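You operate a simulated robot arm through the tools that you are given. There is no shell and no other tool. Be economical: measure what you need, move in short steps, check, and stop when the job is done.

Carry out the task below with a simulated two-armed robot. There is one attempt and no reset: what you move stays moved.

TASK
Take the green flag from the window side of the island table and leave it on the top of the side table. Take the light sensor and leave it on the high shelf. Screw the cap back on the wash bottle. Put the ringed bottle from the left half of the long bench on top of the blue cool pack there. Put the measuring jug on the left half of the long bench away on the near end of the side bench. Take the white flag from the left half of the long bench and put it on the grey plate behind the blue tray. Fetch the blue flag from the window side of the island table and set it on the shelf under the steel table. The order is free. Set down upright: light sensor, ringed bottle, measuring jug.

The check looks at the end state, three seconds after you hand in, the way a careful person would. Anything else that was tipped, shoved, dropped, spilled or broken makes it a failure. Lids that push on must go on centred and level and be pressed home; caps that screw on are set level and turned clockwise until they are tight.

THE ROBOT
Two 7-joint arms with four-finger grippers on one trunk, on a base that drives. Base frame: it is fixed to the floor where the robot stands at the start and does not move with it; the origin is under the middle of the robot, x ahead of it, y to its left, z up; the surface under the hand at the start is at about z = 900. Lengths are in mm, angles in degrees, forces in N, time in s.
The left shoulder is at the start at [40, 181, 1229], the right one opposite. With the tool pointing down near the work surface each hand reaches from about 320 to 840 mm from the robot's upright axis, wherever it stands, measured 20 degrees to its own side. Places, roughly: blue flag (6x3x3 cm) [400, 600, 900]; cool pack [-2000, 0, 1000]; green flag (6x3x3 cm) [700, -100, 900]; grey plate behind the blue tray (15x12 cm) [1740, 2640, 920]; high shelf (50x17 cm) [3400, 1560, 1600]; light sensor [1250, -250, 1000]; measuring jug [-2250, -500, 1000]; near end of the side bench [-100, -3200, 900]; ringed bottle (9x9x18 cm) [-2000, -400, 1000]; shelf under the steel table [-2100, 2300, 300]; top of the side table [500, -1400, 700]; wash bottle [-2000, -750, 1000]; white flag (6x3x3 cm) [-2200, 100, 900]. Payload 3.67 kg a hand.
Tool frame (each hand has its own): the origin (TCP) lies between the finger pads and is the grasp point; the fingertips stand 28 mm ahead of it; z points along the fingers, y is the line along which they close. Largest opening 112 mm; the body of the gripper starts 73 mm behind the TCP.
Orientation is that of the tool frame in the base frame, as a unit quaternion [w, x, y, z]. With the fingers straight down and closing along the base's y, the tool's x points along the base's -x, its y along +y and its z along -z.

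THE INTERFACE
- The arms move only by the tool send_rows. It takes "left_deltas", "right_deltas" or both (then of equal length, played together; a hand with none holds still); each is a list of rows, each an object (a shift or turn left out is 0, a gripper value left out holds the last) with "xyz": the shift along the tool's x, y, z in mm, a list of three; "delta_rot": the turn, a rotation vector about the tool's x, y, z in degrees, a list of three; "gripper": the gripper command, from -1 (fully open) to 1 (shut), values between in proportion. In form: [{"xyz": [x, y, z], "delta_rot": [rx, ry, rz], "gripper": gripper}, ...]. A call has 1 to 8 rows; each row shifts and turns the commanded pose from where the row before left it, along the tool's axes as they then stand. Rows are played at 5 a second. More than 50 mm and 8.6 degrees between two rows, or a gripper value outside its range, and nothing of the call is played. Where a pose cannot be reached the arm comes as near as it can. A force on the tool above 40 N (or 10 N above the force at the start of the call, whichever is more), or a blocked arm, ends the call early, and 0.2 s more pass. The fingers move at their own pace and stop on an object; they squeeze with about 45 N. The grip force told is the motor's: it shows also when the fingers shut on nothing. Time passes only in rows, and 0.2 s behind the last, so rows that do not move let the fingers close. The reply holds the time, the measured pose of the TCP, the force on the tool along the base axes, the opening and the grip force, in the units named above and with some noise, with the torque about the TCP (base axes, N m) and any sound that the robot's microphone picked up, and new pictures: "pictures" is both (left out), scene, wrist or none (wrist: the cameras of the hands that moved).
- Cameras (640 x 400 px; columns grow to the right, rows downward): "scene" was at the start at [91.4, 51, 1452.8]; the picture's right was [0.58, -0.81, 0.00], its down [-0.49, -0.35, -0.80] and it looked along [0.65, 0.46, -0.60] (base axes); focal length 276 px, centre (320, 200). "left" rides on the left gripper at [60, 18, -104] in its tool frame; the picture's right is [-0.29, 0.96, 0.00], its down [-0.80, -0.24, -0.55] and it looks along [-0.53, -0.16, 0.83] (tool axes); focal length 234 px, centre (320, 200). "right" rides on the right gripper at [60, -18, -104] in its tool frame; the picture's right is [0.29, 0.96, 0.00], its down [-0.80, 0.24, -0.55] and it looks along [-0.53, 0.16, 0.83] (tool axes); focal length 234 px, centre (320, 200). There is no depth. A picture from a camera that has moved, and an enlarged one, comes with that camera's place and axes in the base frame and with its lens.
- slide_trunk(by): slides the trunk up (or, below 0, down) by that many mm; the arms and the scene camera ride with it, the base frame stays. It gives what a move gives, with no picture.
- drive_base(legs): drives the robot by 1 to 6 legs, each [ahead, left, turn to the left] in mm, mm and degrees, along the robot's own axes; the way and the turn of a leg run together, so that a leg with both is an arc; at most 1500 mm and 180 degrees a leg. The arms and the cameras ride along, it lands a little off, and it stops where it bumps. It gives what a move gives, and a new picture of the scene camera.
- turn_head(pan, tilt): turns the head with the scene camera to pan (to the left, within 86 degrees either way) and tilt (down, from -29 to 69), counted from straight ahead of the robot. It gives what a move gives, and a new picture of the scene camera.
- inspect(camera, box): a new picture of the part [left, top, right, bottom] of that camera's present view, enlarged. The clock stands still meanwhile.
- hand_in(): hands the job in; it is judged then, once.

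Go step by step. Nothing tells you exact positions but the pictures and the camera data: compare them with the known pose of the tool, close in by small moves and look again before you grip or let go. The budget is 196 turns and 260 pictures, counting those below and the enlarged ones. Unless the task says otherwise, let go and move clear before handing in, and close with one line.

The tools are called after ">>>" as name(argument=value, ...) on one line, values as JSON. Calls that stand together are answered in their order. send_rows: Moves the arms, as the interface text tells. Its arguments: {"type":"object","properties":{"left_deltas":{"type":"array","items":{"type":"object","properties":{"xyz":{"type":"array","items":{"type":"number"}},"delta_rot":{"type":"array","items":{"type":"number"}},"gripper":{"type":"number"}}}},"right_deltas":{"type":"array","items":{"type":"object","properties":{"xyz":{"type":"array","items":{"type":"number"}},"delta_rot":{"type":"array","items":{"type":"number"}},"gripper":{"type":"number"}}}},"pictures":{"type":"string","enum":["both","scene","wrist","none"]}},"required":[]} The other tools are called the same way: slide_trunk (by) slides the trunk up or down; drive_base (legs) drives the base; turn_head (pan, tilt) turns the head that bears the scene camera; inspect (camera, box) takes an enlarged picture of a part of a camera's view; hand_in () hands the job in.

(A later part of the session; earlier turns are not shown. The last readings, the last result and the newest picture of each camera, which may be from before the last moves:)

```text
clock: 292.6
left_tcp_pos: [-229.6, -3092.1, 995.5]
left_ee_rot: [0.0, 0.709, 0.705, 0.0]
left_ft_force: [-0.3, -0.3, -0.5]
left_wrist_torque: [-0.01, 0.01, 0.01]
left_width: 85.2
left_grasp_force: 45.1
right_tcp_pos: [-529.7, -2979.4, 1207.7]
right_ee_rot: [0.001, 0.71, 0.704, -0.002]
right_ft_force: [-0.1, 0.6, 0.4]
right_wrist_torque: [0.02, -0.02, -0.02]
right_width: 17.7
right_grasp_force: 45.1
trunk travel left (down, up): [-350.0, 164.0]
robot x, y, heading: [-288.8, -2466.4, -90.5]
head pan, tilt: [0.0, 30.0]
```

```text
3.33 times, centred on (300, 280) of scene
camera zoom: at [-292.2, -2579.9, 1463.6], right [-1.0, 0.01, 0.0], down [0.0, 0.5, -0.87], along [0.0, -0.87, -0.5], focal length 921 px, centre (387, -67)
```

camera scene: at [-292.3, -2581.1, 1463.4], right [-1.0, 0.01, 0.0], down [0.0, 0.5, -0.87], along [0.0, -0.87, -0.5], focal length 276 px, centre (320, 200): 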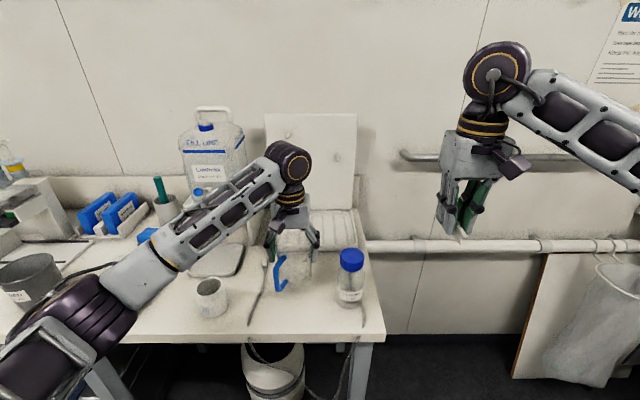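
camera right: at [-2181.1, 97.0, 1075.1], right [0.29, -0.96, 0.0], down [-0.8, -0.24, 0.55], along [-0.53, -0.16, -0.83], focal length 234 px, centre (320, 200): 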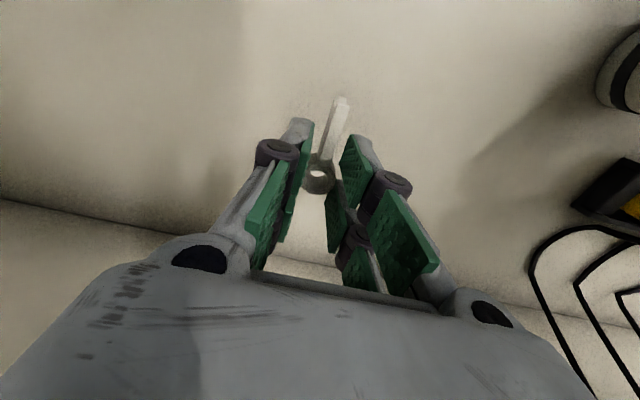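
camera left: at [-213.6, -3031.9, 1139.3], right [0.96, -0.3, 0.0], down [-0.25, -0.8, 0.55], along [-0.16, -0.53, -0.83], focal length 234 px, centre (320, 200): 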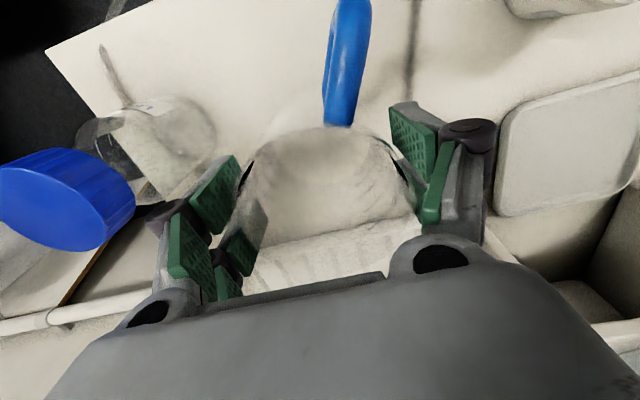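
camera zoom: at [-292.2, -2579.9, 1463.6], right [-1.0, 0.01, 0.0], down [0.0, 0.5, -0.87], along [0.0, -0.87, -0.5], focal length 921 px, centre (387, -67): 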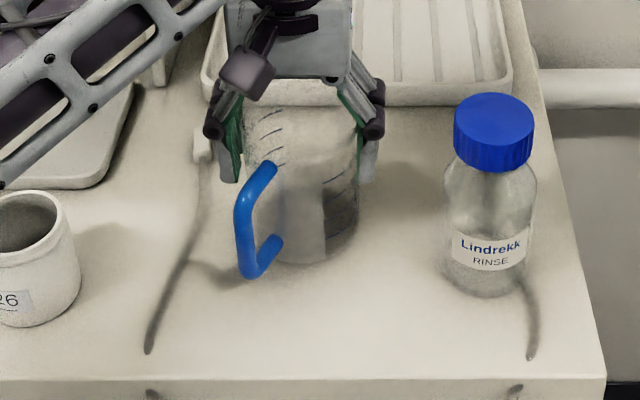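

>>> send_rows(left_deltas=[{"xyz": [0, 0, 2]}, {"xyz": [0, 0, 2]}], pictures="none")

>>> send_rows(left_deltas=[{"xyz": [0, 0, 1.5]}, {"xyz": [0, 0, 1.5]}], pictures="none")

```text
clock: 293.2
left_tcp_pos: [-231.2, -3091.0, 992.3]
left_ee_rot: [0.001, 0.71, 0.704, 0.0]
left_ft_force: [1.1, 0.0, 3.7]
left_wrist_torque: [0.08, -0.1, -0.06]
left_width: 85.2
left_grasp_force: 45.4
right_tcp_pos: [-529.1, -2978.8, 1207.6]
right_ee_rot: [0.0, 0.71, 0.704, -0.001]
right_ft_force: [0.1, 0.1, 0.3]
right_wrist_torque: [-0.01, -0.02, -0.02]
right_width: 17.5
right_grasp_force: 45.0
trunk travel left (down, up): [-350.0, 164.0]
robot x, y, heading: [-289.9, -2469.3, -90.1]
head pan, tilt: [0.0, 30.0]
```

```text
clock: 293.8
left_tcp_pos: [-230.2, -3090.1, 992.5]
left_ee_rot: [0.002, 0.711, 0.704, -0.002]
left_ft_force: [4.7, -5.5, 29.1]
left_wrist_torque: [0.21, -0.28, -0.05]
left_width: 85.6
left_grasp_force: 44.9
right_tcp_pos: [-527.8, -2978.0, 1208.1]
right_ee_rot: [0.0, 0.71, 0.704, -0.002]
right_ft_force: [1.3, 1.4, -0.3]
right_wrist_torque: [-0.02, 0.0, -0.01]
right_width: 17.7
right_grasp_force: 45.0
trunk travel left (down, up): [-350.0, 164.0]
robot x, y, heading: [-291.8, -2466.4, -90.1]
head pan, tilt: [0.0, 30.0]
```

The jug rests on the bench. I'm easing off, opening, and rising straight up.

>>> send_rows(left_deltas=[{"xyz": [0, 0, -2.5]}, {"gripper": -0.6}, {"gripper": -0.8}, {}, {"xyz": [0, 0, -40]}, {"xyz": [0, 0, -45]}, {"xyz": [0, 0, -45]}, {"xyz": [0, 0, -45]}], pictures="scene")

>>> inspect(camera="scene", box=[200, 220, 380, 340])

```text
clock: 295.6
left_tcp_pos: [-231.7, -3090.5, 1166.0]
left_ee_rot: [0.001, 0.71, 0.704, 0.001]
left_ft_force: [-0.7, 1.2, -0.1]
left_wrist_torque: [-0.03, -0.01, -0.02]
left_width: 100.8
left_grasp_force: 0.0
right_tcp_pos: [-529.6, -2978.2, 1207.5]
right_ee_rot: [0.0, 0.71, 0.704, -0.001]
right_ft_force: [-0.5, 1.2, -0.1]
right_wrist_torque: [0.02, 0.0, 0.0]
right_width: 17.7
right_grasp_force: 44.5
trunk travel left (down, up): [-350.0, 164.0]
robot x, y, heading: [-291.7, -2468.1, -90.6]
head pan, tilt: [0.0, 30.0]
camera scene: at [-292.5, -2578.8, 1463.7], right [-1.0, 0.01, 0.0], down [0.0, 0.5, -0.87], along [0.0, -0.87, -0.5], focal length 276 px, centre (320, 200)
```

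scene: 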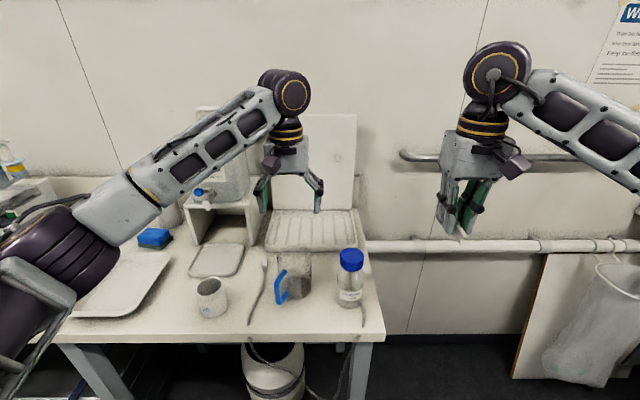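

```text
3.33 times, centred on (290, 280) of scene
camera zoom: at [-292.5, -2578.8, 1463.7], right [-1.0, 0.01, 0.0], down [0.0, 0.5, -0.87], along [0.0, -0.87, -0.5], focal length 921 px, centre (420, -67)
```

zoom: 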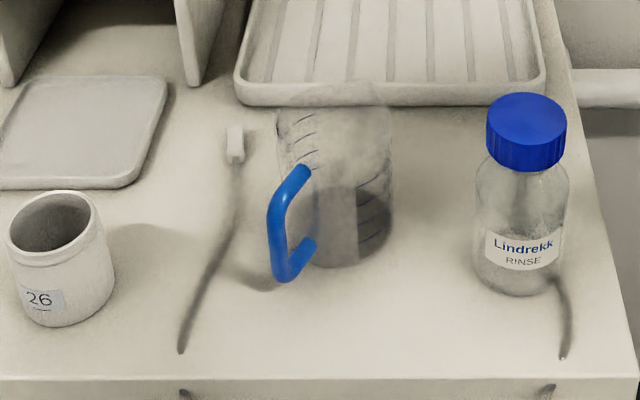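

The jug is set down upright. Next is the light sensor, so I'm tucking the left arm in and driving around past the side table.

>>> send_rows(left_deltas=[{"xyz": [10, 10, -30]}, {"xyz": [28, 32, -5]}, {"xyz": [28, 32, 0]}, {"xyz": [28, 32, 0]}, {"xyz": [28, 32, 0]}, {"xyz": [28, 32, 0]}, {"xyz": [28, 32, 0]}], pictures="none")

>>> drive_base(legs=[[-130, 0, 0], [0, 0, 90], [800, 0, 0]])

>>> turn_head(pan=25, tilt=25)

```text
clock: 297.2
left_tcp_pos: [-27.7, -2914.8, 1200.6]
left_ee_rot: [0.001, 0.711, 0.703, -0.001]
left_ft_force: [0.0, 0.3, 0.1]
left_wrist_torque: [0.0, 0.01, -0.04]
left_width: 100.9
left_grasp_force: 0.1
right_tcp_pos: [-527.9, -2978.2, 1209.0]
right_ee_rot: [0.0, 0.71, 0.704, -0.001]
right_ft_force: [1.0, 1.0, -0.4]
right_wrist_torque: [-0.02, 0.02, -0.02]
right_width: 17.7
right_grasp_force: 45.2
trunk travel left (down, up): [-350.0, 164.0]
robot x, y, heading: [-294.1, -2467.8, -90.1]
head pan, tilt: [0.0, 30.0]
```

```text
clock: 306.8
left_tcp_pos: [949.4, -2065.4, 1199.8]
left_ee_rot: [0.0, 0.001, 1.0, 0.001]
left_ft_force: [0.1, 0.2, -0.3]
left_wrist_torque: [0.0, -0.03, 0.01]
left_width: 100.6
left_grasp_force: 0.1
right_tcp_pos: [1016.6, -2564.1, 1207.6]
right_ee_rot: [0.0, 0.001, 1.0, -0.001]
right_ft_force: [0.3, 0.1, 0.9]
right_wrist_torque: [0.01, 0.04, -0.02]
right_width: 17.8
right_grasp_force: 44.7
trunk travel left (down, up): [-350.0, 164.0]
robot x, y, heading: [502.4, -2333.7, 0.0]
head pan, tilt: [0.0, 30.0]
camera scene: at [615.8, -2330.1, 1463.5], right [0.0, -1.0, 0.0], down [-0.5, 0.0, -0.87], along [0.87, 0.0, -0.5], focal length 276 px, centre (320, 200)
```

scene: 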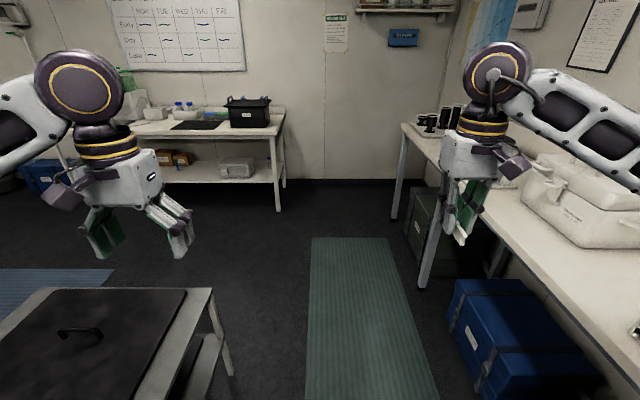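

```text
clock: 307.7
left_tcp_pos: [949.7, -2064.6, 1201.3]
left_ee_rot: [-0.001, 0.001, 1.0, 0.001]
left_ft_force: [0.3, -0.2, -0.3]
left_wrist_torque: [-0.01, 0.03, 0.01]
left_width: 100.8
left_grasp_force: 0.0
right_tcp_pos: [1015.9, -2563.3, 1207.8]
right_ee_rot: [0.002, 0.001, 1.0, -0.001]
right_ft_force: [-0.2, 0.4, -0.6]
right_wrist_torque: [0.0, -0.01, -0.01]
right_width: 17.4
right_grasp_force: 44.9
trunk travel left (down, up): [-350.0, 164.0]
robot x, y, heading: [502.4, -2332.5, -0.1]
head pan, tilt: [25.0, 25.0]
camera scene: at [608.6, -2291.3, 1471.5], right [0.42, -0.91, 0.0], down [-0.38, -0.18, -0.91], along [0.82, 0.38, -0.42], focal length 276 px, centre (320, 200)
```

scene: 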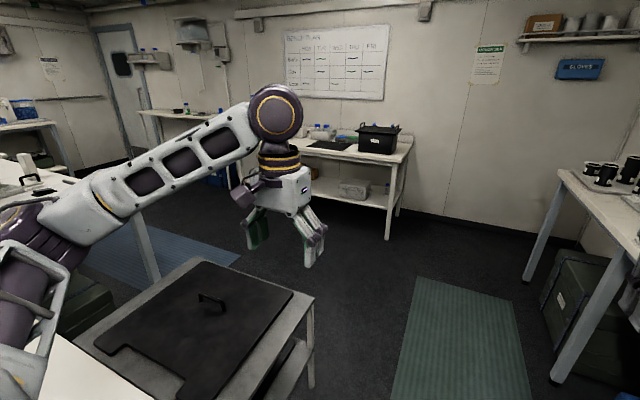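

The way around is open. I'm driving on and turning into the corridor on the far side of the island.

>>> drive_base(legs=[[1480, 0, 0], [0, 0, 90]])

>>> turn_head(pan=40, tilt=20)

```text
clock: 319.4
left_tcp_pos: [1709.7, -1896.5, 1199.3]
left_ee_rot: [-0.001, -0.698, 0.716, 0.0]
left_ft_force: [0.4, 0.1, 0.5]
left_wrist_torque: [-0.03, 0.01, -0.01]
left_width: 100.6
left_grasp_force: 0.1
right_tcp_pos: [2210.9, -1842.5, 1207.4]
right_ee_rot: [0.001, -0.699, 0.716, 0.001]
right_ft_force: [0.2, -0.5, 0.7]
right_wrist_torque: [0.02, 0.01, -0.02]
right_width: 17.5
right_grasp_force: 44.7
trunk travel left (down, up): [-350.0, 164.0]
robot x, y, heading: [1964.7, -2346.1, 88.7]
head pan, tilt: [25.0, 25.0]
camera scene: at [1929.2, -2243.8, 1471.5], right [0.92, 0.4, 0.0], down [0.17, -0.39, -0.91], along [-0.37, 0.83, -0.42], focal length 276 px, centre (320, 200)
```

scene: 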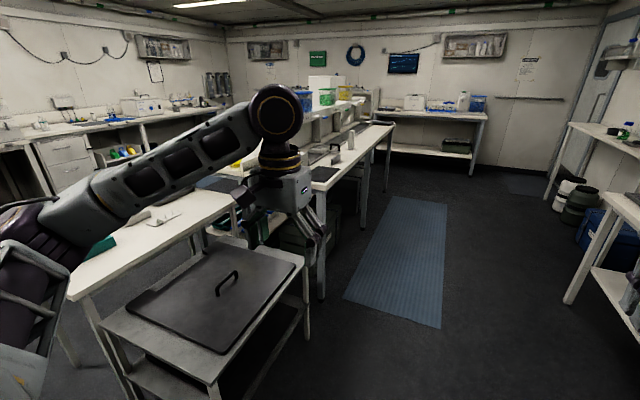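

```text
clock: 320.1
left_tcp_pos: [1708.7, -1898.1, 1199.6]
left_ee_rot: [0.0, -0.699, 0.715, 0.001]
left_ft_force: [-0.5, 0.4, -0.4]
left_wrist_torque: [0.02, 0.0, 0.0]
left_width: 100.5
left_grasp_force: 0.0
right_tcp_pos: [2211.0, -1842.6, 1206.9]
right_ee_rot: [0.001, -0.698, 0.716, 0.0]
right_ft_force: [-0.8, -0.6, 0.7]
right_wrist_torque: [0.0, 0.0, -0.01]
right_width: 17.5
right_grasp_force: 45.4
trunk travel left (down, up): [-350.0, 164.0]
robot x, y, heading: [1964.8, -2347.7, 88.8]
head pan, tilt: [40.0, 20.0]
camera scene: at [1908.1, -2255.4, 1479.6], right [0.78, 0.63, 0.0], down [0.21, -0.27, -0.94], along [-0.59, 0.73, -0.34], focal length 276 px, centre (320, 200)
```

scene: 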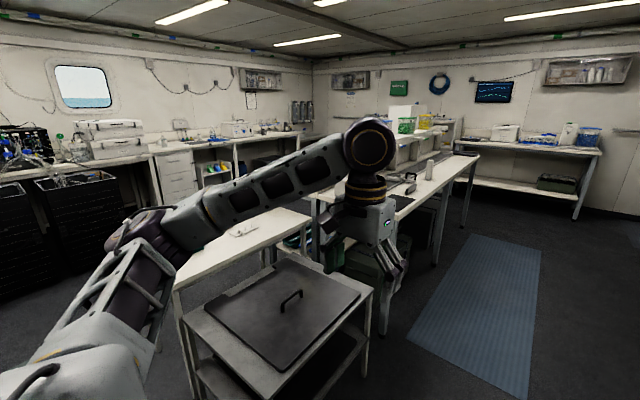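

The island's far edge is at x ≈ 1370. I'm driving alongside it and turning to face the island near the light sensor.

>>> drive_base(legs=[[1200, 0, 0], [1150, 0, 0], [0, 0, 91]])

>>> turn_head(pan=10, tilt=28)

```text
clock: 336.3
left_tcp_pos: [1610.5, -257.2, 1199.6]
left_ee_rot: [0.0, 1.0, -0.015, 0.0]
left_ft_force: [1.0, -0.3, -0.4]
left_wrist_torque: [0.01, 0.04, 0.03]
left_width: 100.9
left_grasp_force: 0.0
right_tcp_pos: [1559.1, 243.0, 1206.7]
right_ee_rot: [-0.001, 1.0, -0.015, -0.001]
right_ft_force: [0.4, -0.2, 0.1]
right_wrist_torque: [0.0, 0.03, -0.03]
right_width: 17.6
right_grasp_force: 45.2
trunk travel left (down, up): [-350.0, 164.0]
robot x, y, heading: [2065.1, -3.6, 178.6]
head pan, tilt: [40.0, 20.0]
camera scene: at [1970.2, -61.4, 1479.6], right [-0.62, 0.78, 0.0], down [0.27, 0.21, -0.94], along [-0.74, -0.58, -0.34], focal length 276 px, centre (320, 200)
```

scene: 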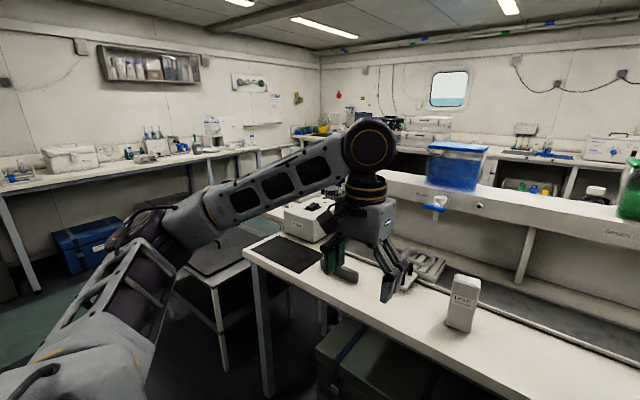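

```text
clock: 337.2
left_tcp_pos: [1610.1, -257.3, 1199.8]
left_ee_rot: [0.001, 1.0, -0.015, 0.0]
left_ft_force: [-0.2, 0.5, -0.7]
left_wrist_torque: [-0.01, 0.03, 0.01]
left_width: 101.0
left_grasp_force: 0.0
right_tcp_pos: [1559.3, 242.5, 1206.9]
right_ee_rot: [-0.001, 1.0, -0.016, 0.0]
right_ft_force: [0.5, -0.7, 0.3]
right_wrist_torque: [0.03, 0.0, -0.04]
right_width: 17.6
right_grasp_force: 45.0
trunk travel left (down, up): [-350.0, 164.0]
robot x, y, heading: [2067.0, -4.5, 178.6]
head pan, tilt: [10.0, 28.0]
camera scene: at [1953.0, -17.0, 1466.7], right [-0.15, 0.99, 0.0], down [0.46, 0.07, -0.88], along [-0.87, -0.13, -0.47], focal length 276 px, centre (320, 200)
```

scene: 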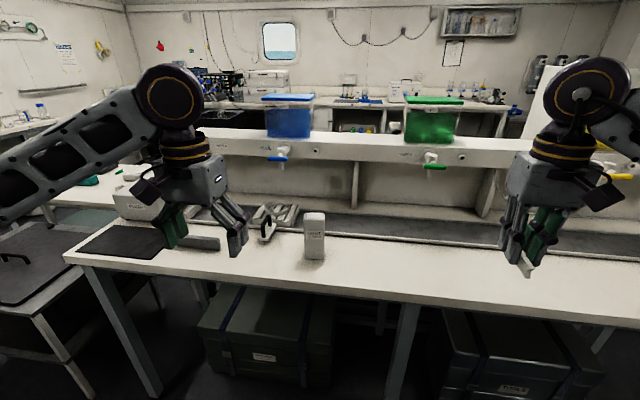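

>>> inspect(camera="scene", box=[240, 190, 360, 280])

```text
4.44 times, centred on (300, 235) of scene
camera zoom: at [1953.0, -17.0, 1466.7], right [-0.15, 0.99, 0.0], down [0.46, 0.07, -0.88], along [-0.87, -0.13, -0.47], focal length 1228 px, centre (409, 44)
```

zoom: 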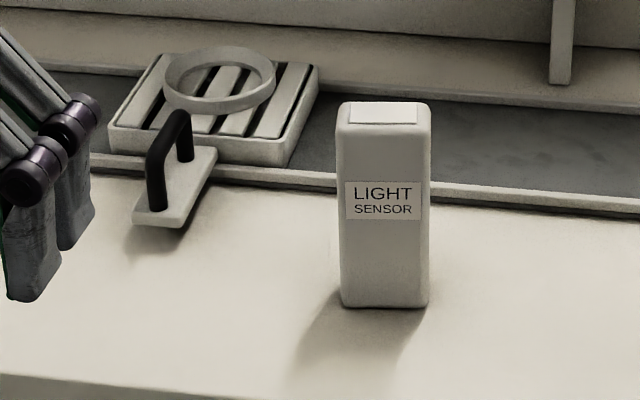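

The white box labelled LIGHT SENSOR stands at about [1270, -132], roughly 63 × 40 × 148 mm. I'll grip it with a forward-pitched left hand so it can later go onto the high shelf, starting with positioning and pitching.

>>> drive_base(legs=[[55, 0, 1.4]])

>>> send_rows(left_deltas=[{"xyz": [-31, -25, 10], "gripper": -0.6}, {"xyz": [-31, -25, 10]}, {"xyz": [-31, -25, 10]}, {"xyz": [-31, -25, 10]}, {"xyz": [-31, -25, 10]}], pictures="none")

>>> send_rows(left_deltas=[{"delta_rot": [0, -8, 0]}, {"delta_rot": [0, -8, 0]}, {"delta_rot": [0, -8, 0]}, {"delta_rot": [0, -8, 0]}, {"delta_rot": [0, -8, 0]}, {"delta_rot": [0, -8, 0]}, {"delta_rot": [0, -8, 0]}, {"delta_rot": [0, -8, 0]}], pictures="both")

```text
clock: 338.2
left_tcp_pos: [1565.9, -267.4, 1201.2]
left_ee_rot: [0.001, 1.0, -0.003, -0.001]
left_ft_force: [0.1, 1.0, 0.2]
left_wrist_torque: [0.02, 0.01, 0.03]
left_width: 100.6
left_grasp_force: 0.2
right_tcp_pos: [1501.5, 232.9, 1208.4]
right_ee_rot: [-0.001, 1.0, -0.004, -0.002]
right_ft_force: [0.4, 0.0, -0.1]
right_wrist_torque: [0.0, -0.02, 0.0]
right_width: 17.6
right_grasp_force: 44.8
trunk travel left (down, up): [-350.0, 164.0]
robot x, y, heading: [2009.0, -4.0, 180.0]
head pan, tilt: [10.0, 28.0]
camera scene: at [1901.5, -18.7, 1467.0], right [-0.17, 0.99, 0.0], down [0.46, 0.08, -0.88], along [-0.87, -0.15, -0.47], focal length 276 px, centre (320, 200)
```

scene: 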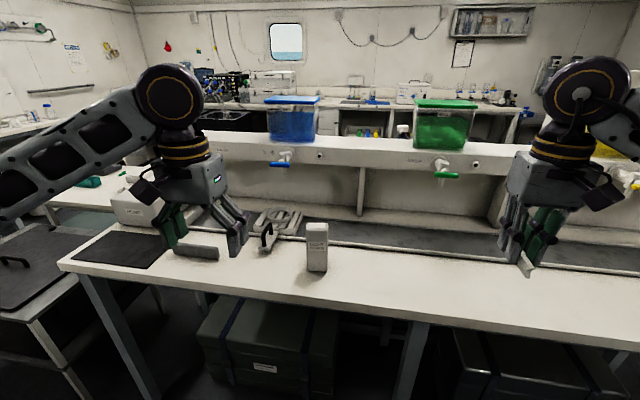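

```text
clock: 339.4
left_tcp_pos: [1403.8, -141.1, 1149.7]
left_ee_rot: [0.001, 1.0, -0.003, 0.001]
left_ft_force: [-0.1, -0.7, 0.0]
left_wrist_torque: [0.0, -0.08, 0.0]
left_width: 89.6
left_grasp_force: 0.0
right_tcp_pos: [1495.4, 233.6, 1205.7]
right_ee_rot: [0.0, 1.0, -0.003, 0.0]
right_ft_force: [-0.9, 0.3, -0.7]
right_wrist_torque: [0.0, -0.05, 0.02]
right_width: 17.6
right_grasp_force: 45.0
trunk travel left (down, up): [-350.0, 164.0]
robot x, y, heading: [2008.7, -0.6, 179.9]
head pan, tilt: [10.0, 28.0]
```

```text
clock: 341.2
left_tcp_pos: [1407.9, -144.2, 1150.2]
left_ee_rot: [-0.001, 0.847, -0.002, -0.531]
left_ft_force: [0.0, -0.3, -0.2]
left_wrist_torque: [-0.04, 0.0, -0.02]
left_width: 89.7
left_grasp_force: 0.1
right_tcp_pos: [1498.6, 231.6, 1207.5]
right_ee_rot: [-0.001, 1.0, -0.004, -0.002]
right_ft_force: [0.4, -0.2, 0.1]
right_wrist_torque: [-0.04, 0.0, 0.0]
right_width: 17.6
right_grasp_force: 44.9
trunk travel left (down, up): [-350.0, 164.0]
robot x, y, heading: [2012.5, -6.1, 179.8]
head pan, tilt: [10.0, 28.0]
camera scene: at [1898.9, -19.1, 1466.7], right [-0.17, 0.99, 0.0], down [0.46, 0.08, -0.88], along [-0.87, -0.15, -0.47], focal length 276 px, centre (320, 200)
camera left: at [1527.2, -161.6, 1141.6], right [-0.13, -0.96, 0.26], down [0.15, 0.24, 0.96], along [-0.98, 0.17, 0.11], focal length 234 px, centre (320, 200)
```

scene: 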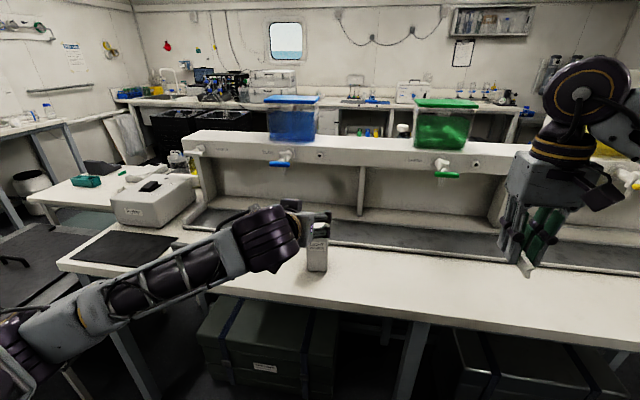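
left: 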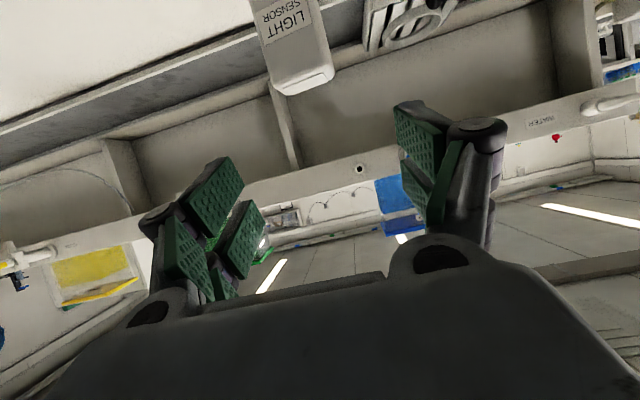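

The hand is pitched 64° without trouble. I'm lowering it in front of the sensor.

>>> send_rows(left_deltas=[{"xyz": [36, -1.7, 17.4]}, {"xyz": [36, -1.7, 17.4]}, {"xyz": [36, -1.7, 17.4]}, {"xyz": [36, -1.7, 17.4]}], pictures="both")

```text
clock: 342.2
left_tcp_pos: [1410.0, -132.5, 990.2]
left_ee_rot: [-0.001, 0.848, -0.004, -0.53]
left_ft_force: [0.5, -0.7, -0.1]
left_wrist_torque: [-0.02, -0.04, 0.0]
left_width: 89.7
left_grasp_force: 0.2
right_tcp_pos: [1499.2, 231.8, 1206.6]
right_ee_rot: [0.0, 1.0, -0.003, -0.001]
right_ft_force: [-0.9, -0.2, 1.0]
right_wrist_torque: [0.01, -0.03, -0.02]
right_width: 17.5
right_grasp_force: 45.2
trunk travel left (down, up): [-350.0, 164.0]
robot x, y, heading: [2011.2, -5.8, 179.9]
head pan, tilt: [10.0, 28.0]
camera scene: at [1898.8, -18.6, 1466.7], right [-0.17, 0.99, 0.0], down [0.46, 0.08, -0.88], along [-0.87, -0.15, -0.47], focal length 276 px, centre (320, 200)
camera left: at [1529.3, -152.3, 982.2], right [-0.13, -0.96, 0.26], down [0.15, 0.24, 0.96], along [-0.98, 0.17, 0.11], focal length 234 px, centre (320, 200)
```

scene: 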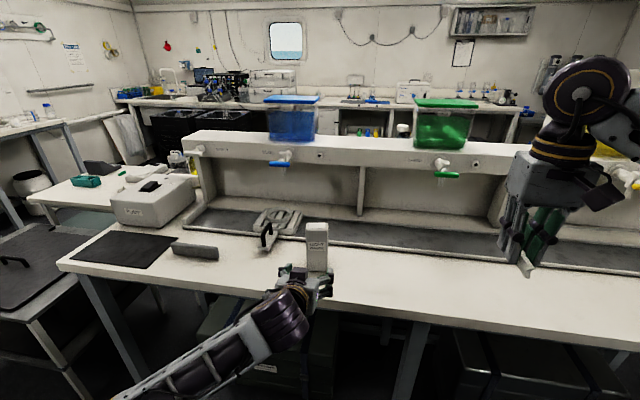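
left: 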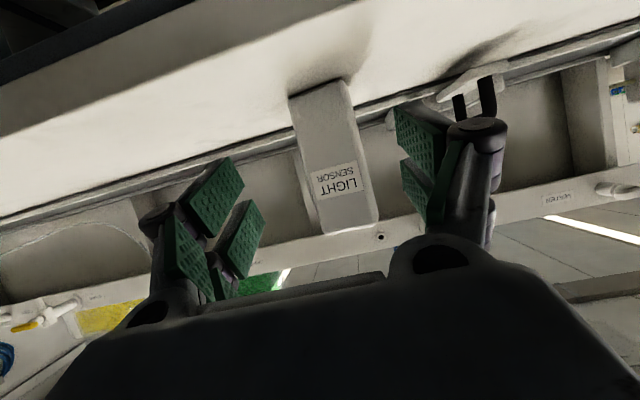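

>>> send_rows(left_deltas=[{"xyz": [-15.3, 0.8, 31.5]}, {"xyz": [-15.3, 0.8, 31.5]}, {"xyz": [-15.3, 0.8, 31.5]}, {"xyz": [-15.3, 0.8, 31.5]}], pictures="wrist")

>>> inspect(camera="scene", box=[250, 190, 370, 280])

```text
clock: 343.2
left_tcp_pos: [1267.5, -138.9, 989.3]
left_ee_rot: [-0.001, 0.849, -0.004, -0.529]
left_ft_force: [0.4, 0.6, 0.6]
left_wrist_torque: [0.0, -0.03, -0.02]
left_width: 89.6
left_grasp_force: 0.1
right_tcp_pos: [1496.5, 232.4, 1207.7]
right_ee_rot: [0.0, 1.0, -0.003, 0.0]
right_ft_force: [0.2, 0.8, -0.5]
right_wrist_torque: [-0.02, -0.03, -0.01]
right_width: 17.7
right_grasp_force: 45.1
trunk travel left (down, up): [-350.0, 164.0]
robot x, y, heading: [2005.9, -2.3, 180.3]
head pan, tilt: [10.0, 28.0]
camera left: at [1387.4, -157.3, 981.1], right [-0.13, -0.96, 0.26], down [0.15, 0.24, 0.96], along [-0.98, 0.17, 0.11], focal length 234 px, centre (320, 200)
```

left: 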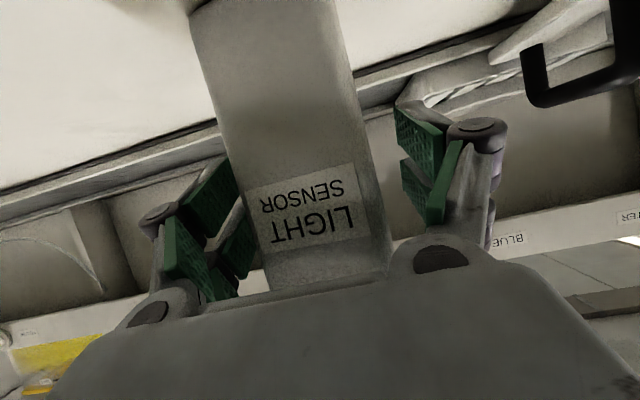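

```text
4.44 times, centred on (310, 235) of scene
camera zoom: at [1897.5, -18.3, 1466.6], right [-0.17, 0.99, 0.0], down [0.46, 0.08, -0.88], along [-0.87, -0.15, -0.47], focal length 1228 px, centre (364, 44)
```

zoom: 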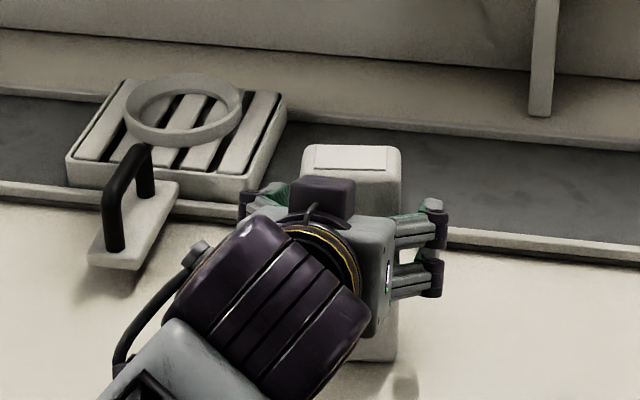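

>>> send_rows(left_deltas=[{"xyz": [0, -3, 0]}, {"gripper": 1}, {}, {}, {"xyz": [-13, 0, -6]}, {"xyz": [-27, 0, -13]}], pictures="both")

```text
clock: 344.6
left_tcp_pos: [1269.3, -134.2, 1033.8]
left_ee_rot: [-0.002, 0.848, -0.004, -0.53]
left_ft_force: [0.6, -0.3, -1.8]
left_wrist_torque: [-0.02, 0.02, 0.02]
left_width: 61.4
left_grasp_force: 45.1
right_tcp_pos: [1499.3, 232.5, 1207.8]
right_ee_rot: [0.0, 1.0, -0.003, -0.002]
right_ft_force: [0.3, -0.3, 0.0]
right_wrist_torque: [-0.05, 0.02, -0.02]
right_width: 17.5
right_grasp_force: 45.1
trunk travel left (down, up): [-350.0, 164.0]
robot x, y, heading: [2007.7, -4.7, 179.6]
head pan, tilt: [10.0, 28.0]
camera scene: at [1898.8, -18.1, 1466.7], right [-0.17, 0.99, 0.0], down [0.46, 0.08, -0.88], along [-0.87, -0.15, -0.47], focal length 276 px, centre (320, 200)
camera left: at [1387.9, -152.4, 1025.5], right [-0.13, -0.96, 0.26], down [0.15, 0.24, 0.96], along [-0.98, 0.17, 0.11], focal length 234 px, centre (320, 200)
```

scene: 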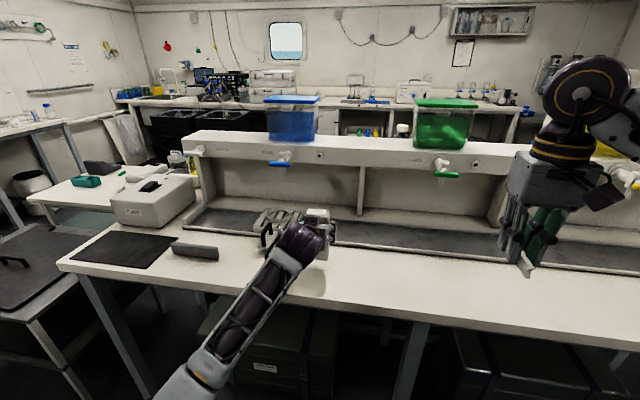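
left: 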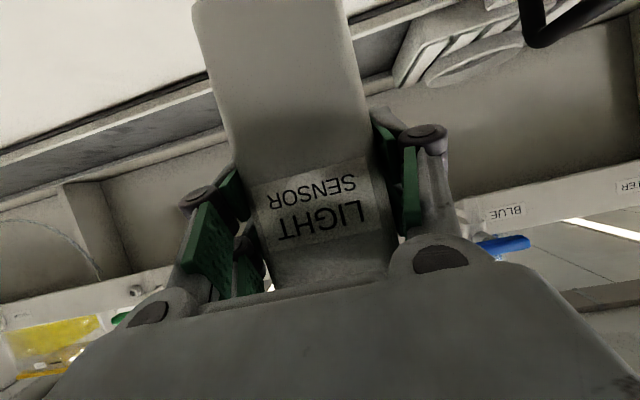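

The sensor is held upright. I'm raising it, backing off and driving up the corridor towards the high shelf.

>>> send_rows(left_deltas=[{"xyz": [-36, 0, -17.4]}, {"xyz": [-36, 0, -17.4]}, {"xyz": [-36, 0, -17.4]}, {"xyz": [-36, 0, -17.4]}], pictures="none")

>>> drive_base(legs=[[-80, 0, 0], [0, -1300, 0], [0, 0, -150]])

>>> turn_head(pan=-25, tilt=5)

```text
clock: 345.6
left_tcp_pos: [1268.6, -134.9, 1194.2]
left_ee_rot: [-0.001, 0.849, -0.004, -0.529]
left_ft_force: [-0.1, -0.6, -3.0]
left_wrist_torque: [-0.04, -0.01, -0.01]
left_width: 61.7
left_grasp_force: 45.0
right_tcp_pos: [1499.1, 231.9, 1208.1]
right_ee_rot: [0.0, 1.0, -0.003, -0.001]
right_ft_force: [0.1, 0.4, -0.5]
right_wrist_torque: [-0.02, -0.01, 0.02]
right_width: 17.5
right_grasp_force: 45.0
trunk travel left (down, up): [-350.0, 164.0]
robot x, y, heading: [2007.2, -3.9, 179.8]
head pan, tilt: [10.0, 28.0]
```

```text
clock: 359.9
left_tcp_pos: [2681.3, 1764.8, 1193.5]
left_ee_rot: [0.514, -0.206, 0.823, 0.13]
left_ft_force: [0.3, 0.1, -1.9]
left_wrist_torque: [0.01, -0.02, -0.02]
left_width: 61.5
left_grasp_force: 45.2
right_tcp_pos: [2654.2, 1332.3, 1207.7]
right_ee_rot: [0.001, -0.243, 0.97, -0.001]
right_ft_force: [0.0, -0.8, -0.6]
right_wrist_torque: [0.02, 0.03, 0.01]
right_width: 17.8
right_grasp_force: 44.9
trunk travel left (down, up): [-350.0, 164.0]
robot x, y, heading: [2093.8, 1295.2, 28.4]
head pan, tilt: [10.0, 28.0]
camera scene: at [2184.0, 1362.2, 1466.7], right [0.62, -0.78, 0.0], down [-0.37, -0.29, -0.88], along [0.69, 0.55, -0.47], focal length 276 px, centre (320, 200)
```

scene: 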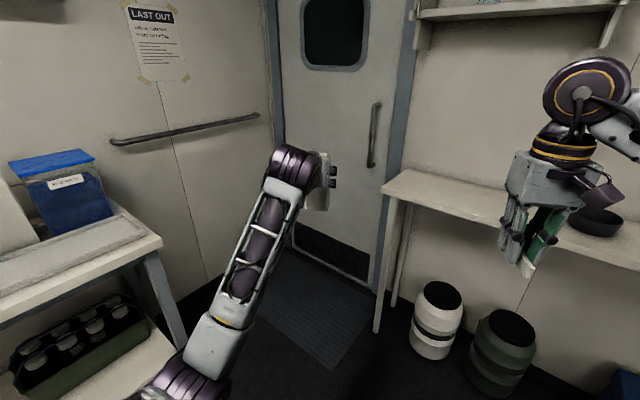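

```text
clock: 360.9
left_tcp_pos: [2680.2, 1765.3, 1194.5]
left_ee_rot: [0.514, -0.206, 0.822, 0.129]
left_ft_force: [0.8, 0.8, -2.5]
left_wrist_torque: [0.03, -0.02, 0.03]
left_width: 61.4
left_grasp_force: 44.9
right_tcp_pos: [2654.2, 1332.7, 1208.1]
right_ee_rot: [0.0, -0.244, 0.97, 0.001]
right_ft_force: [-0.9, -0.9, -0.9]
right_wrist_torque: [0.01, -0.03, 0.03]
right_width: 17.5
right_grasp_force: 45.1
trunk travel left (down, up): [-350.0, 164.0]
robot x, y, heading: [2095.7, 1297.5, 28.4]
head pan, tilt: [-25.0, 5.0]
camera scene: at [2204.2, 1311.1, 1503.9], right [0.06, -1.0, 0.0], down [-0.09, -0.01, -1.0], along [0.99, 0.06, -0.09], focal length 276 px, centre (320, 200)
```

scene: 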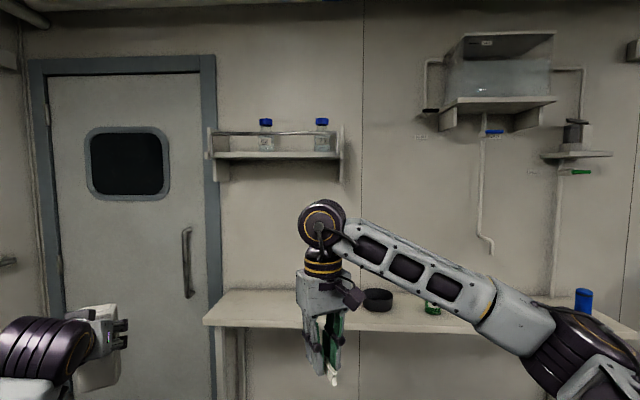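

>>> inspect(camera="scene", box=[190, 90, 360, 190])

```text
3.76 times, centred on (275, 140) of scene
camera zoom: at [2204.2, 1311.1, 1503.9], right [0.06, -1.0, 0.0], down [-0.09, -0.01, -1.0], along [0.99, 0.06, -0.09], focal length 1040 px, centre (489, 426)
```

zoom: 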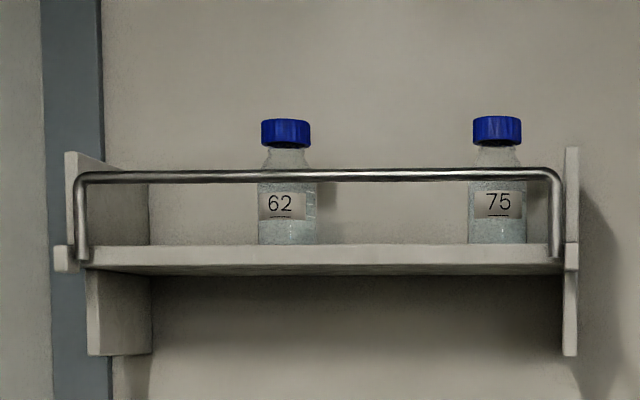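

The high shelf has a front guard rail and two bottles, with room between them at y ≈ 1480. I'm squaring up, raising the trunk and pulling the right hand back.

>>> drive_base(legs=[[0, 0, -28.4]])

>>> slide_trunk(by=160)

>>> send_rows(right_deltas=[{"xyz": [40, 0, 0]}, {"xyz": [40, 0, 0]}, {"xyz": [40, 0, 0]}, {"xyz": [0, 0, 0]}, {"xyz": [0, 0, 0]}, {"xyz": [0, 0, 0]}], left_deltas=[{"xyz": [-36, 0, -17.4]}, {"xyz": [-36, 0, -17.4]}, {"xyz": [-36, 0, -17.4]}, {"xyz": [-36, 0, -17.4]}, {"xyz": [-36, 0, -17.4]}, {"xyz": [-36, 0, -17.4]}], pictures="none")

>>> send_rows(left_deltas=[{"xyz": [-36, 0, -17.4]}, {"xyz": [-36, 0, -17.4]}, {"xyz": [-36, 0, -17.4]}, {"xyz": [-36, 0, -17.4]}, {"xyz": [-36, 0, -17.4]}], pictures="none")

>>> turn_head(pan=20, tilt=0)

```text
clock: 362.9
left_tcp_pos: [2835.1, 1421.8, 1193.9]
left_ee_rot: [0.53, 0.006, 0.848, -0.003]
left_ft_force: [-0.5, 0.2, -1.9]
left_wrist_torque: [0.01, -0.03, 0.02]
left_width: 61.3
left_grasp_force: 44.7
right_tcp_pos: [2603.2, 1055.9, 1206.3]
right_ee_rot: [0.001, 0.006, 1.0, 0.0]
right_ft_force: [-0.2, -0.1, 0.1]
right_wrist_torque: [-0.02, 0.02, -0.01]
right_width: 17.4
right_grasp_force: 45.6
trunk travel left (down, up): [-350.0, 164.0]
robot x, y, heading: [2094.5, 1295.9, -0.2]
head pan, tilt: [-25.0, 5.0]
camera scene: at [2197.9, 1255.9, 1503.9], right [-0.43, -0.9, 0.0], down [-0.08, 0.04, -1.0], along [0.9, -0.43, -0.09], focal length 276 px, centre (320, 200)
```

scene: 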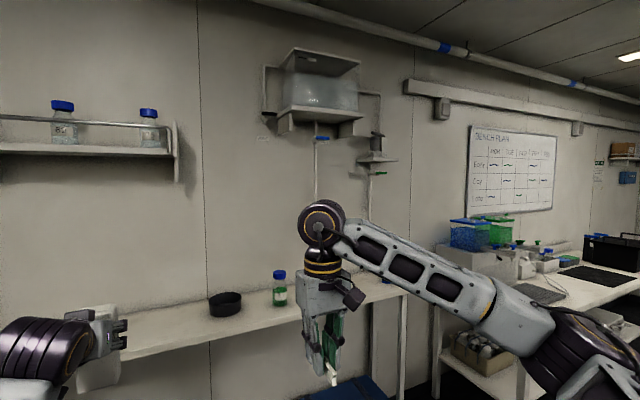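

```text
clock: 364.7
left_tcp_pos: [2834.0, 1422.8, 1354.7]
left_ee_rot: [0.53, 0.006, 0.848, -0.003]
left_ft_force: [-1.0, 0.3, -2.9]
left_wrist_torque: [0.01, -0.02, 0.0]
left_width: 61.3
left_grasp_force: 44.8
right_tcp_pos: [2602.8, 1056.8, 1367.3]
right_ee_rot: [0.0, 0.007, 1.0, -0.001]
right_ft_force: [-0.5, 0.8, -0.5]
right_wrist_torque: [-0.01, 0.01, 0.02]
right_width: 17.7
right_grasp_force: 44.8
trunk travel left (down, up): [-510.0, 4.0]
robot x, y, heading: [2090.8, 1297.0, -0.4]
head pan, tilt: [-25.0, 5.0]
```

```text
clock: 366.1
left_tcp_pos: [2834.0, 1422.3, 1593.9]
left_ee_rot: [0.529, 0.006, 0.849, -0.003]
left_ft_force: [-0.1, -0.4, -2.9]
left_wrist_torque: [0.03, -0.01, -0.02]
left_width: 61.7
left_grasp_force: 45.5
right_tcp_pos: [2484.7, 1056.3, 1367.9]
right_ee_rot: [0.0, 0.008, 1.0, 0.0]
right_ft_force: [0.1, 0.3, -0.4]
right_wrist_torque: [0.0, -0.01, 0.01]
right_width: 18.0
right_grasp_force: 45.2
trunk travel left (down, up): [-510.0, 4.0]
robot x, y, heading: [2093.9, 1297.8, -0.4]
head pan, tilt: [-25.0, 5.0]
```

```text
clock: 367.3
left_tcp_pos: [2832.0, 1420.6, 1795.1]
left_ee_rot: [0.53, 0.006, 0.848, -0.003]
left_ft_force: [0.4, -0.2, -3.5]
left_wrist_torque: [-0.01, -0.02, 0.0]
left_width: 61.7
left_grasp_force: 44.5
right_tcp_pos: [2482.9, 1056.1, 1367.7]
right_ee_rot: [0.002, 0.007, 1.0, 0.0]
right_ft_force: [-0.2, -0.1, 0.2]
right_wrist_torque: [0.02, 0.01, -0.01]
right_width: 17.5
right_grasp_force: 45.2
trunk travel left (down, up): [-510.0, 4.0]
robot x, y, heading: [2091.9, 1295.4, -0.3]
head pan, tilt: [-25.0, 5.0]
```

```text
clock: 368.4
left_tcp_pos: [2836.1, 1423.1, 1792.8]
left_ee_rot: [0.53, 0.006, 0.848, -0.003]
left_ft_force: [-0.2, -1.2, -2.7]
left_wrist_torque: [0.03, 0.0, 0.0]
left_width: 61.8
left_grasp_force: 44.6
right_tcp_pos: [2484.6, 1057.0, 1367.4]
right_ee_rot: [0.002, 0.007, 1.0, -0.001]
right_ft_force: [0.0, 0.2, -0.9]
right_wrist_torque: [-0.01, -0.02, 0.03]
right_width: 17.6
right_grasp_force: 45.3
trunk travel left (down, up): [-510.0, 4.0]
robot x, y, heading: [2095.8, 1293.5, -0.4]
head pan, tilt: [20.0, 0.0]
camera scene: at [2200.0, 1325.3, 1672.1], right [0.33, -0.94, 0.0], down [0.0, 0.0, -1.0], along [0.94, 0.33, 0.0], focal length 276 px, centre (320, 200)
```

scene: 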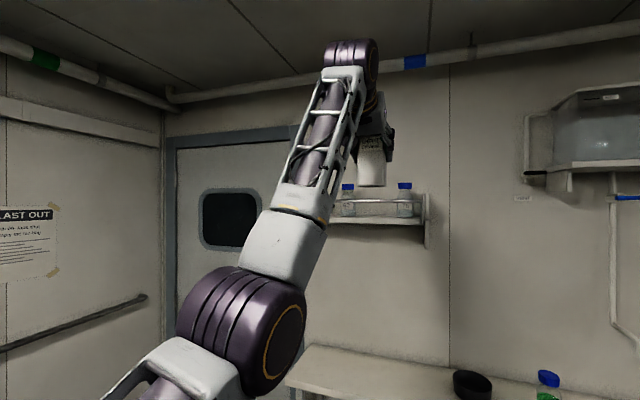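

The arm reaches up well. I'm retracting it a little, shifting to y ≈ 1480, and driving towards the shelf.

>>> send_rows(left_deltas=[{"xyz": [17.5, 11.6, -36]}, {"xyz": [17.5, 11.6, -36]}, {"xyz": [17.5, 11.6, -36]}, {"xyz": [17.5, 11.6, -36]}, {"xyz": [17.5, 11.6, -36]}], pictures="none")

>>> drive_base(legs=[[550, 0, 0.4]])

>>> turn_head(pan=10, tilt=0)

```text
clock: 369.6
left_tcp_pos: [2669.7, 1483.8, 1804.7]
left_ee_rot: [0.53, 0.006, 0.848, -0.003]
left_ft_force: [-0.7, 0.0, -2.5]
left_wrist_torque: [0.02, -0.01, 0.0]
left_width: 61.3
left_grasp_force: 45.2
left hand out of reach, approached as far as the arm can: row 5
right_tcp_pos: [2483.4, 1055.8, 1366.8]
right_ee_rot: [0.001, 0.007, 1.0, 0.001]
right_ft_force: [0.2, 0.3, -0.3]
right_wrist_torque: [0.0, 0.0, -0.01]
right_width: 17.8
right_grasp_force: 45.1
trunk travel left (down, up): [-510.0, 4.0]
robot x, y, heading: [2092.7, 1294.4, -0.7]
head pan, tilt: [20.0, 0.0]
```

```text
clock: 372.9
left_tcp_pos: [3217.8, 1486.0, 1805.9]
left_ee_rot: [0.531, 0.003, 0.847, 0.0]
left_ft_force: [0.1, -0.6, -3.5]
left_wrist_torque: [0.0, 0.01, -0.03]
left_width: 61.5
left_grasp_force: 44.7
right_tcp_pos: [3036.5, 1055.3, 1367.8]
right_ee_rot: [0.001, 0.003, 1.0, -0.001]
right_ft_force: [-1.2, 0.1, -0.2]
right_wrist_torque: [0.03, -0.01, 0.0]
right_width: 17.8
right_grasp_force: 45.2
trunk travel left (down, up): [-510.0, 4.0]
robot x, y, heading: [2648.0, 1293.6, -0.2]
head pan, tilt: [20.0, 0.0]
camera scene: at [2750.0, 1322.8, 1672.3], right [0.34, -0.94, 0.0], down [0.0, 0.0, -1.0], along [0.94, 0.34, 0.0], focal length 276 px, centre (320, 200)
```

scene: 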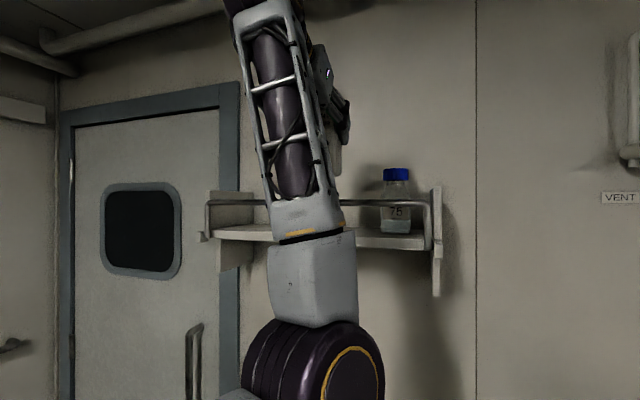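

```text
clock: 373.6
left_tcp_pos: [3222.4, 1485.5, 1805.2]
left_ee_rot: [0.531, 0.003, 0.847, -0.001]
left_ft_force: [-0.8, 0.1, -2.8]
left_wrist_torque: [0.0, -0.01, 0.01]
left_width: 61.5
left_grasp_force: 44.6
right_tcp_pos: [3038.7, 1056.5, 1366.7]
right_ee_rot: [0.001, 0.003, 1.0, -0.001]
right_ft_force: [0.3, 0.0, 0.2]
right_wrist_torque: [0.0, 0.02, -0.02]
right_width: 17.6
right_grasp_force: 44.9
trunk travel left (down, up): [-510.0, 4.0]
robot x, y, heading: [2642.3, 1293.4, -0.3]
head pan, tilt: [10.0, 0.0]
camera scene: at [2756.0, 1307.6, 1672.1], right [0.17, -0.99, 0.0], down [0.0, 0.0, -1.0], along [0.99, 0.17, 0.0], focal length 276 px, centre (320, 200)
```

scene: 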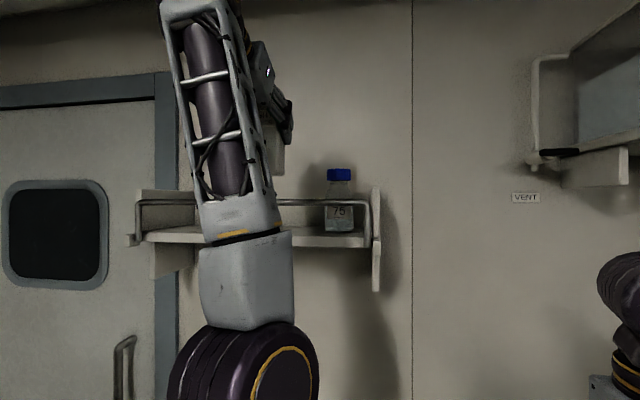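

From several views I get: shelf top z ≈ 1595, rail at x ≈ 3309 with its top near z 1672, and the gap between the bottles centred at y ≈ 1492. I'm moving the sensor over the rail.

>>> send_rows(left_deltas=[{"xyz": [-15.3, 1.7, 31.5]}, {"xyz": [-15.3, 1.7, 31.5]}, {"xyz": [-15.3, 1.7, 31.5]}, {"xyz": [-15.3, 1.7, 31.5]}], pictures="both")

```text
clock: 374.6
left_tcp_pos: [3364.1, 1493.3, 1804.5]
left_ee_rot: [0.53, 0.003, 0.848, -0.001]
left_ft_force: [0.1, 0.3, -3.3]
left_wrist_torque: [-0.01, 0.0, 0.04]
left_width: 61.3
left_grasp_force: 45.3
right_tcp_pos: [3039.5, 1057.1, 1367.5]
right_ee_rot: [0.001, 0.004, 1.0, -0.001]
right_ft_force: [-0.6, -0.5, -1.0]
right_wrist_torque: [-0.01, 0.04, 0.03]
right_width: 17.4
right_grasp_force: 44.8
trunk travel left (down, up): [-510.0, 4.0]
robot x, y, heading: [2649.3, 1291.7, 0.0]
head pan, tilt: [10.0, 0.0]
camera scene: at [2757.4, 1308.2, 1672.0], right [0.17, -0.99, 0.0], down [0.0, 0.0, -1.0], along [0.99, 0.17, 0.0], focal length 276 px, centre (320, 200)
camera left: at [3243.5, 1511.5, 1796.5], right [0.13, 0.96, 0.26], down [-0.15, -0.24, 0.96], along [0.98, -0.17, 0.11], focal length 234 px, centre (320, 200)
```

scene: 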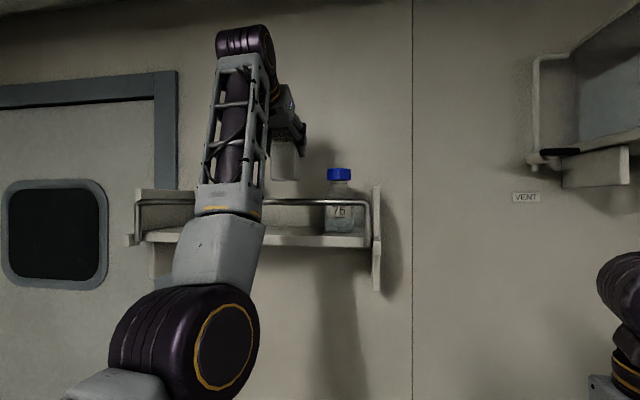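
left: 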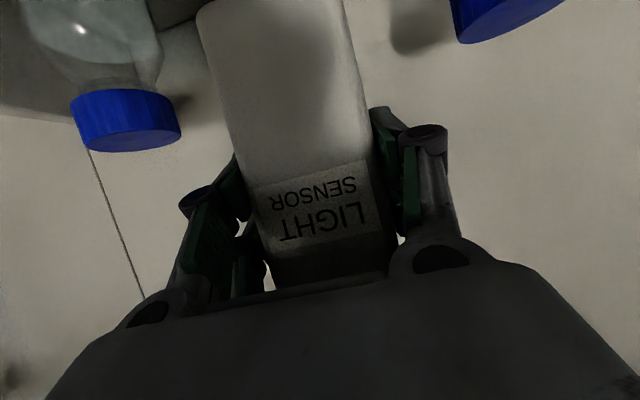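

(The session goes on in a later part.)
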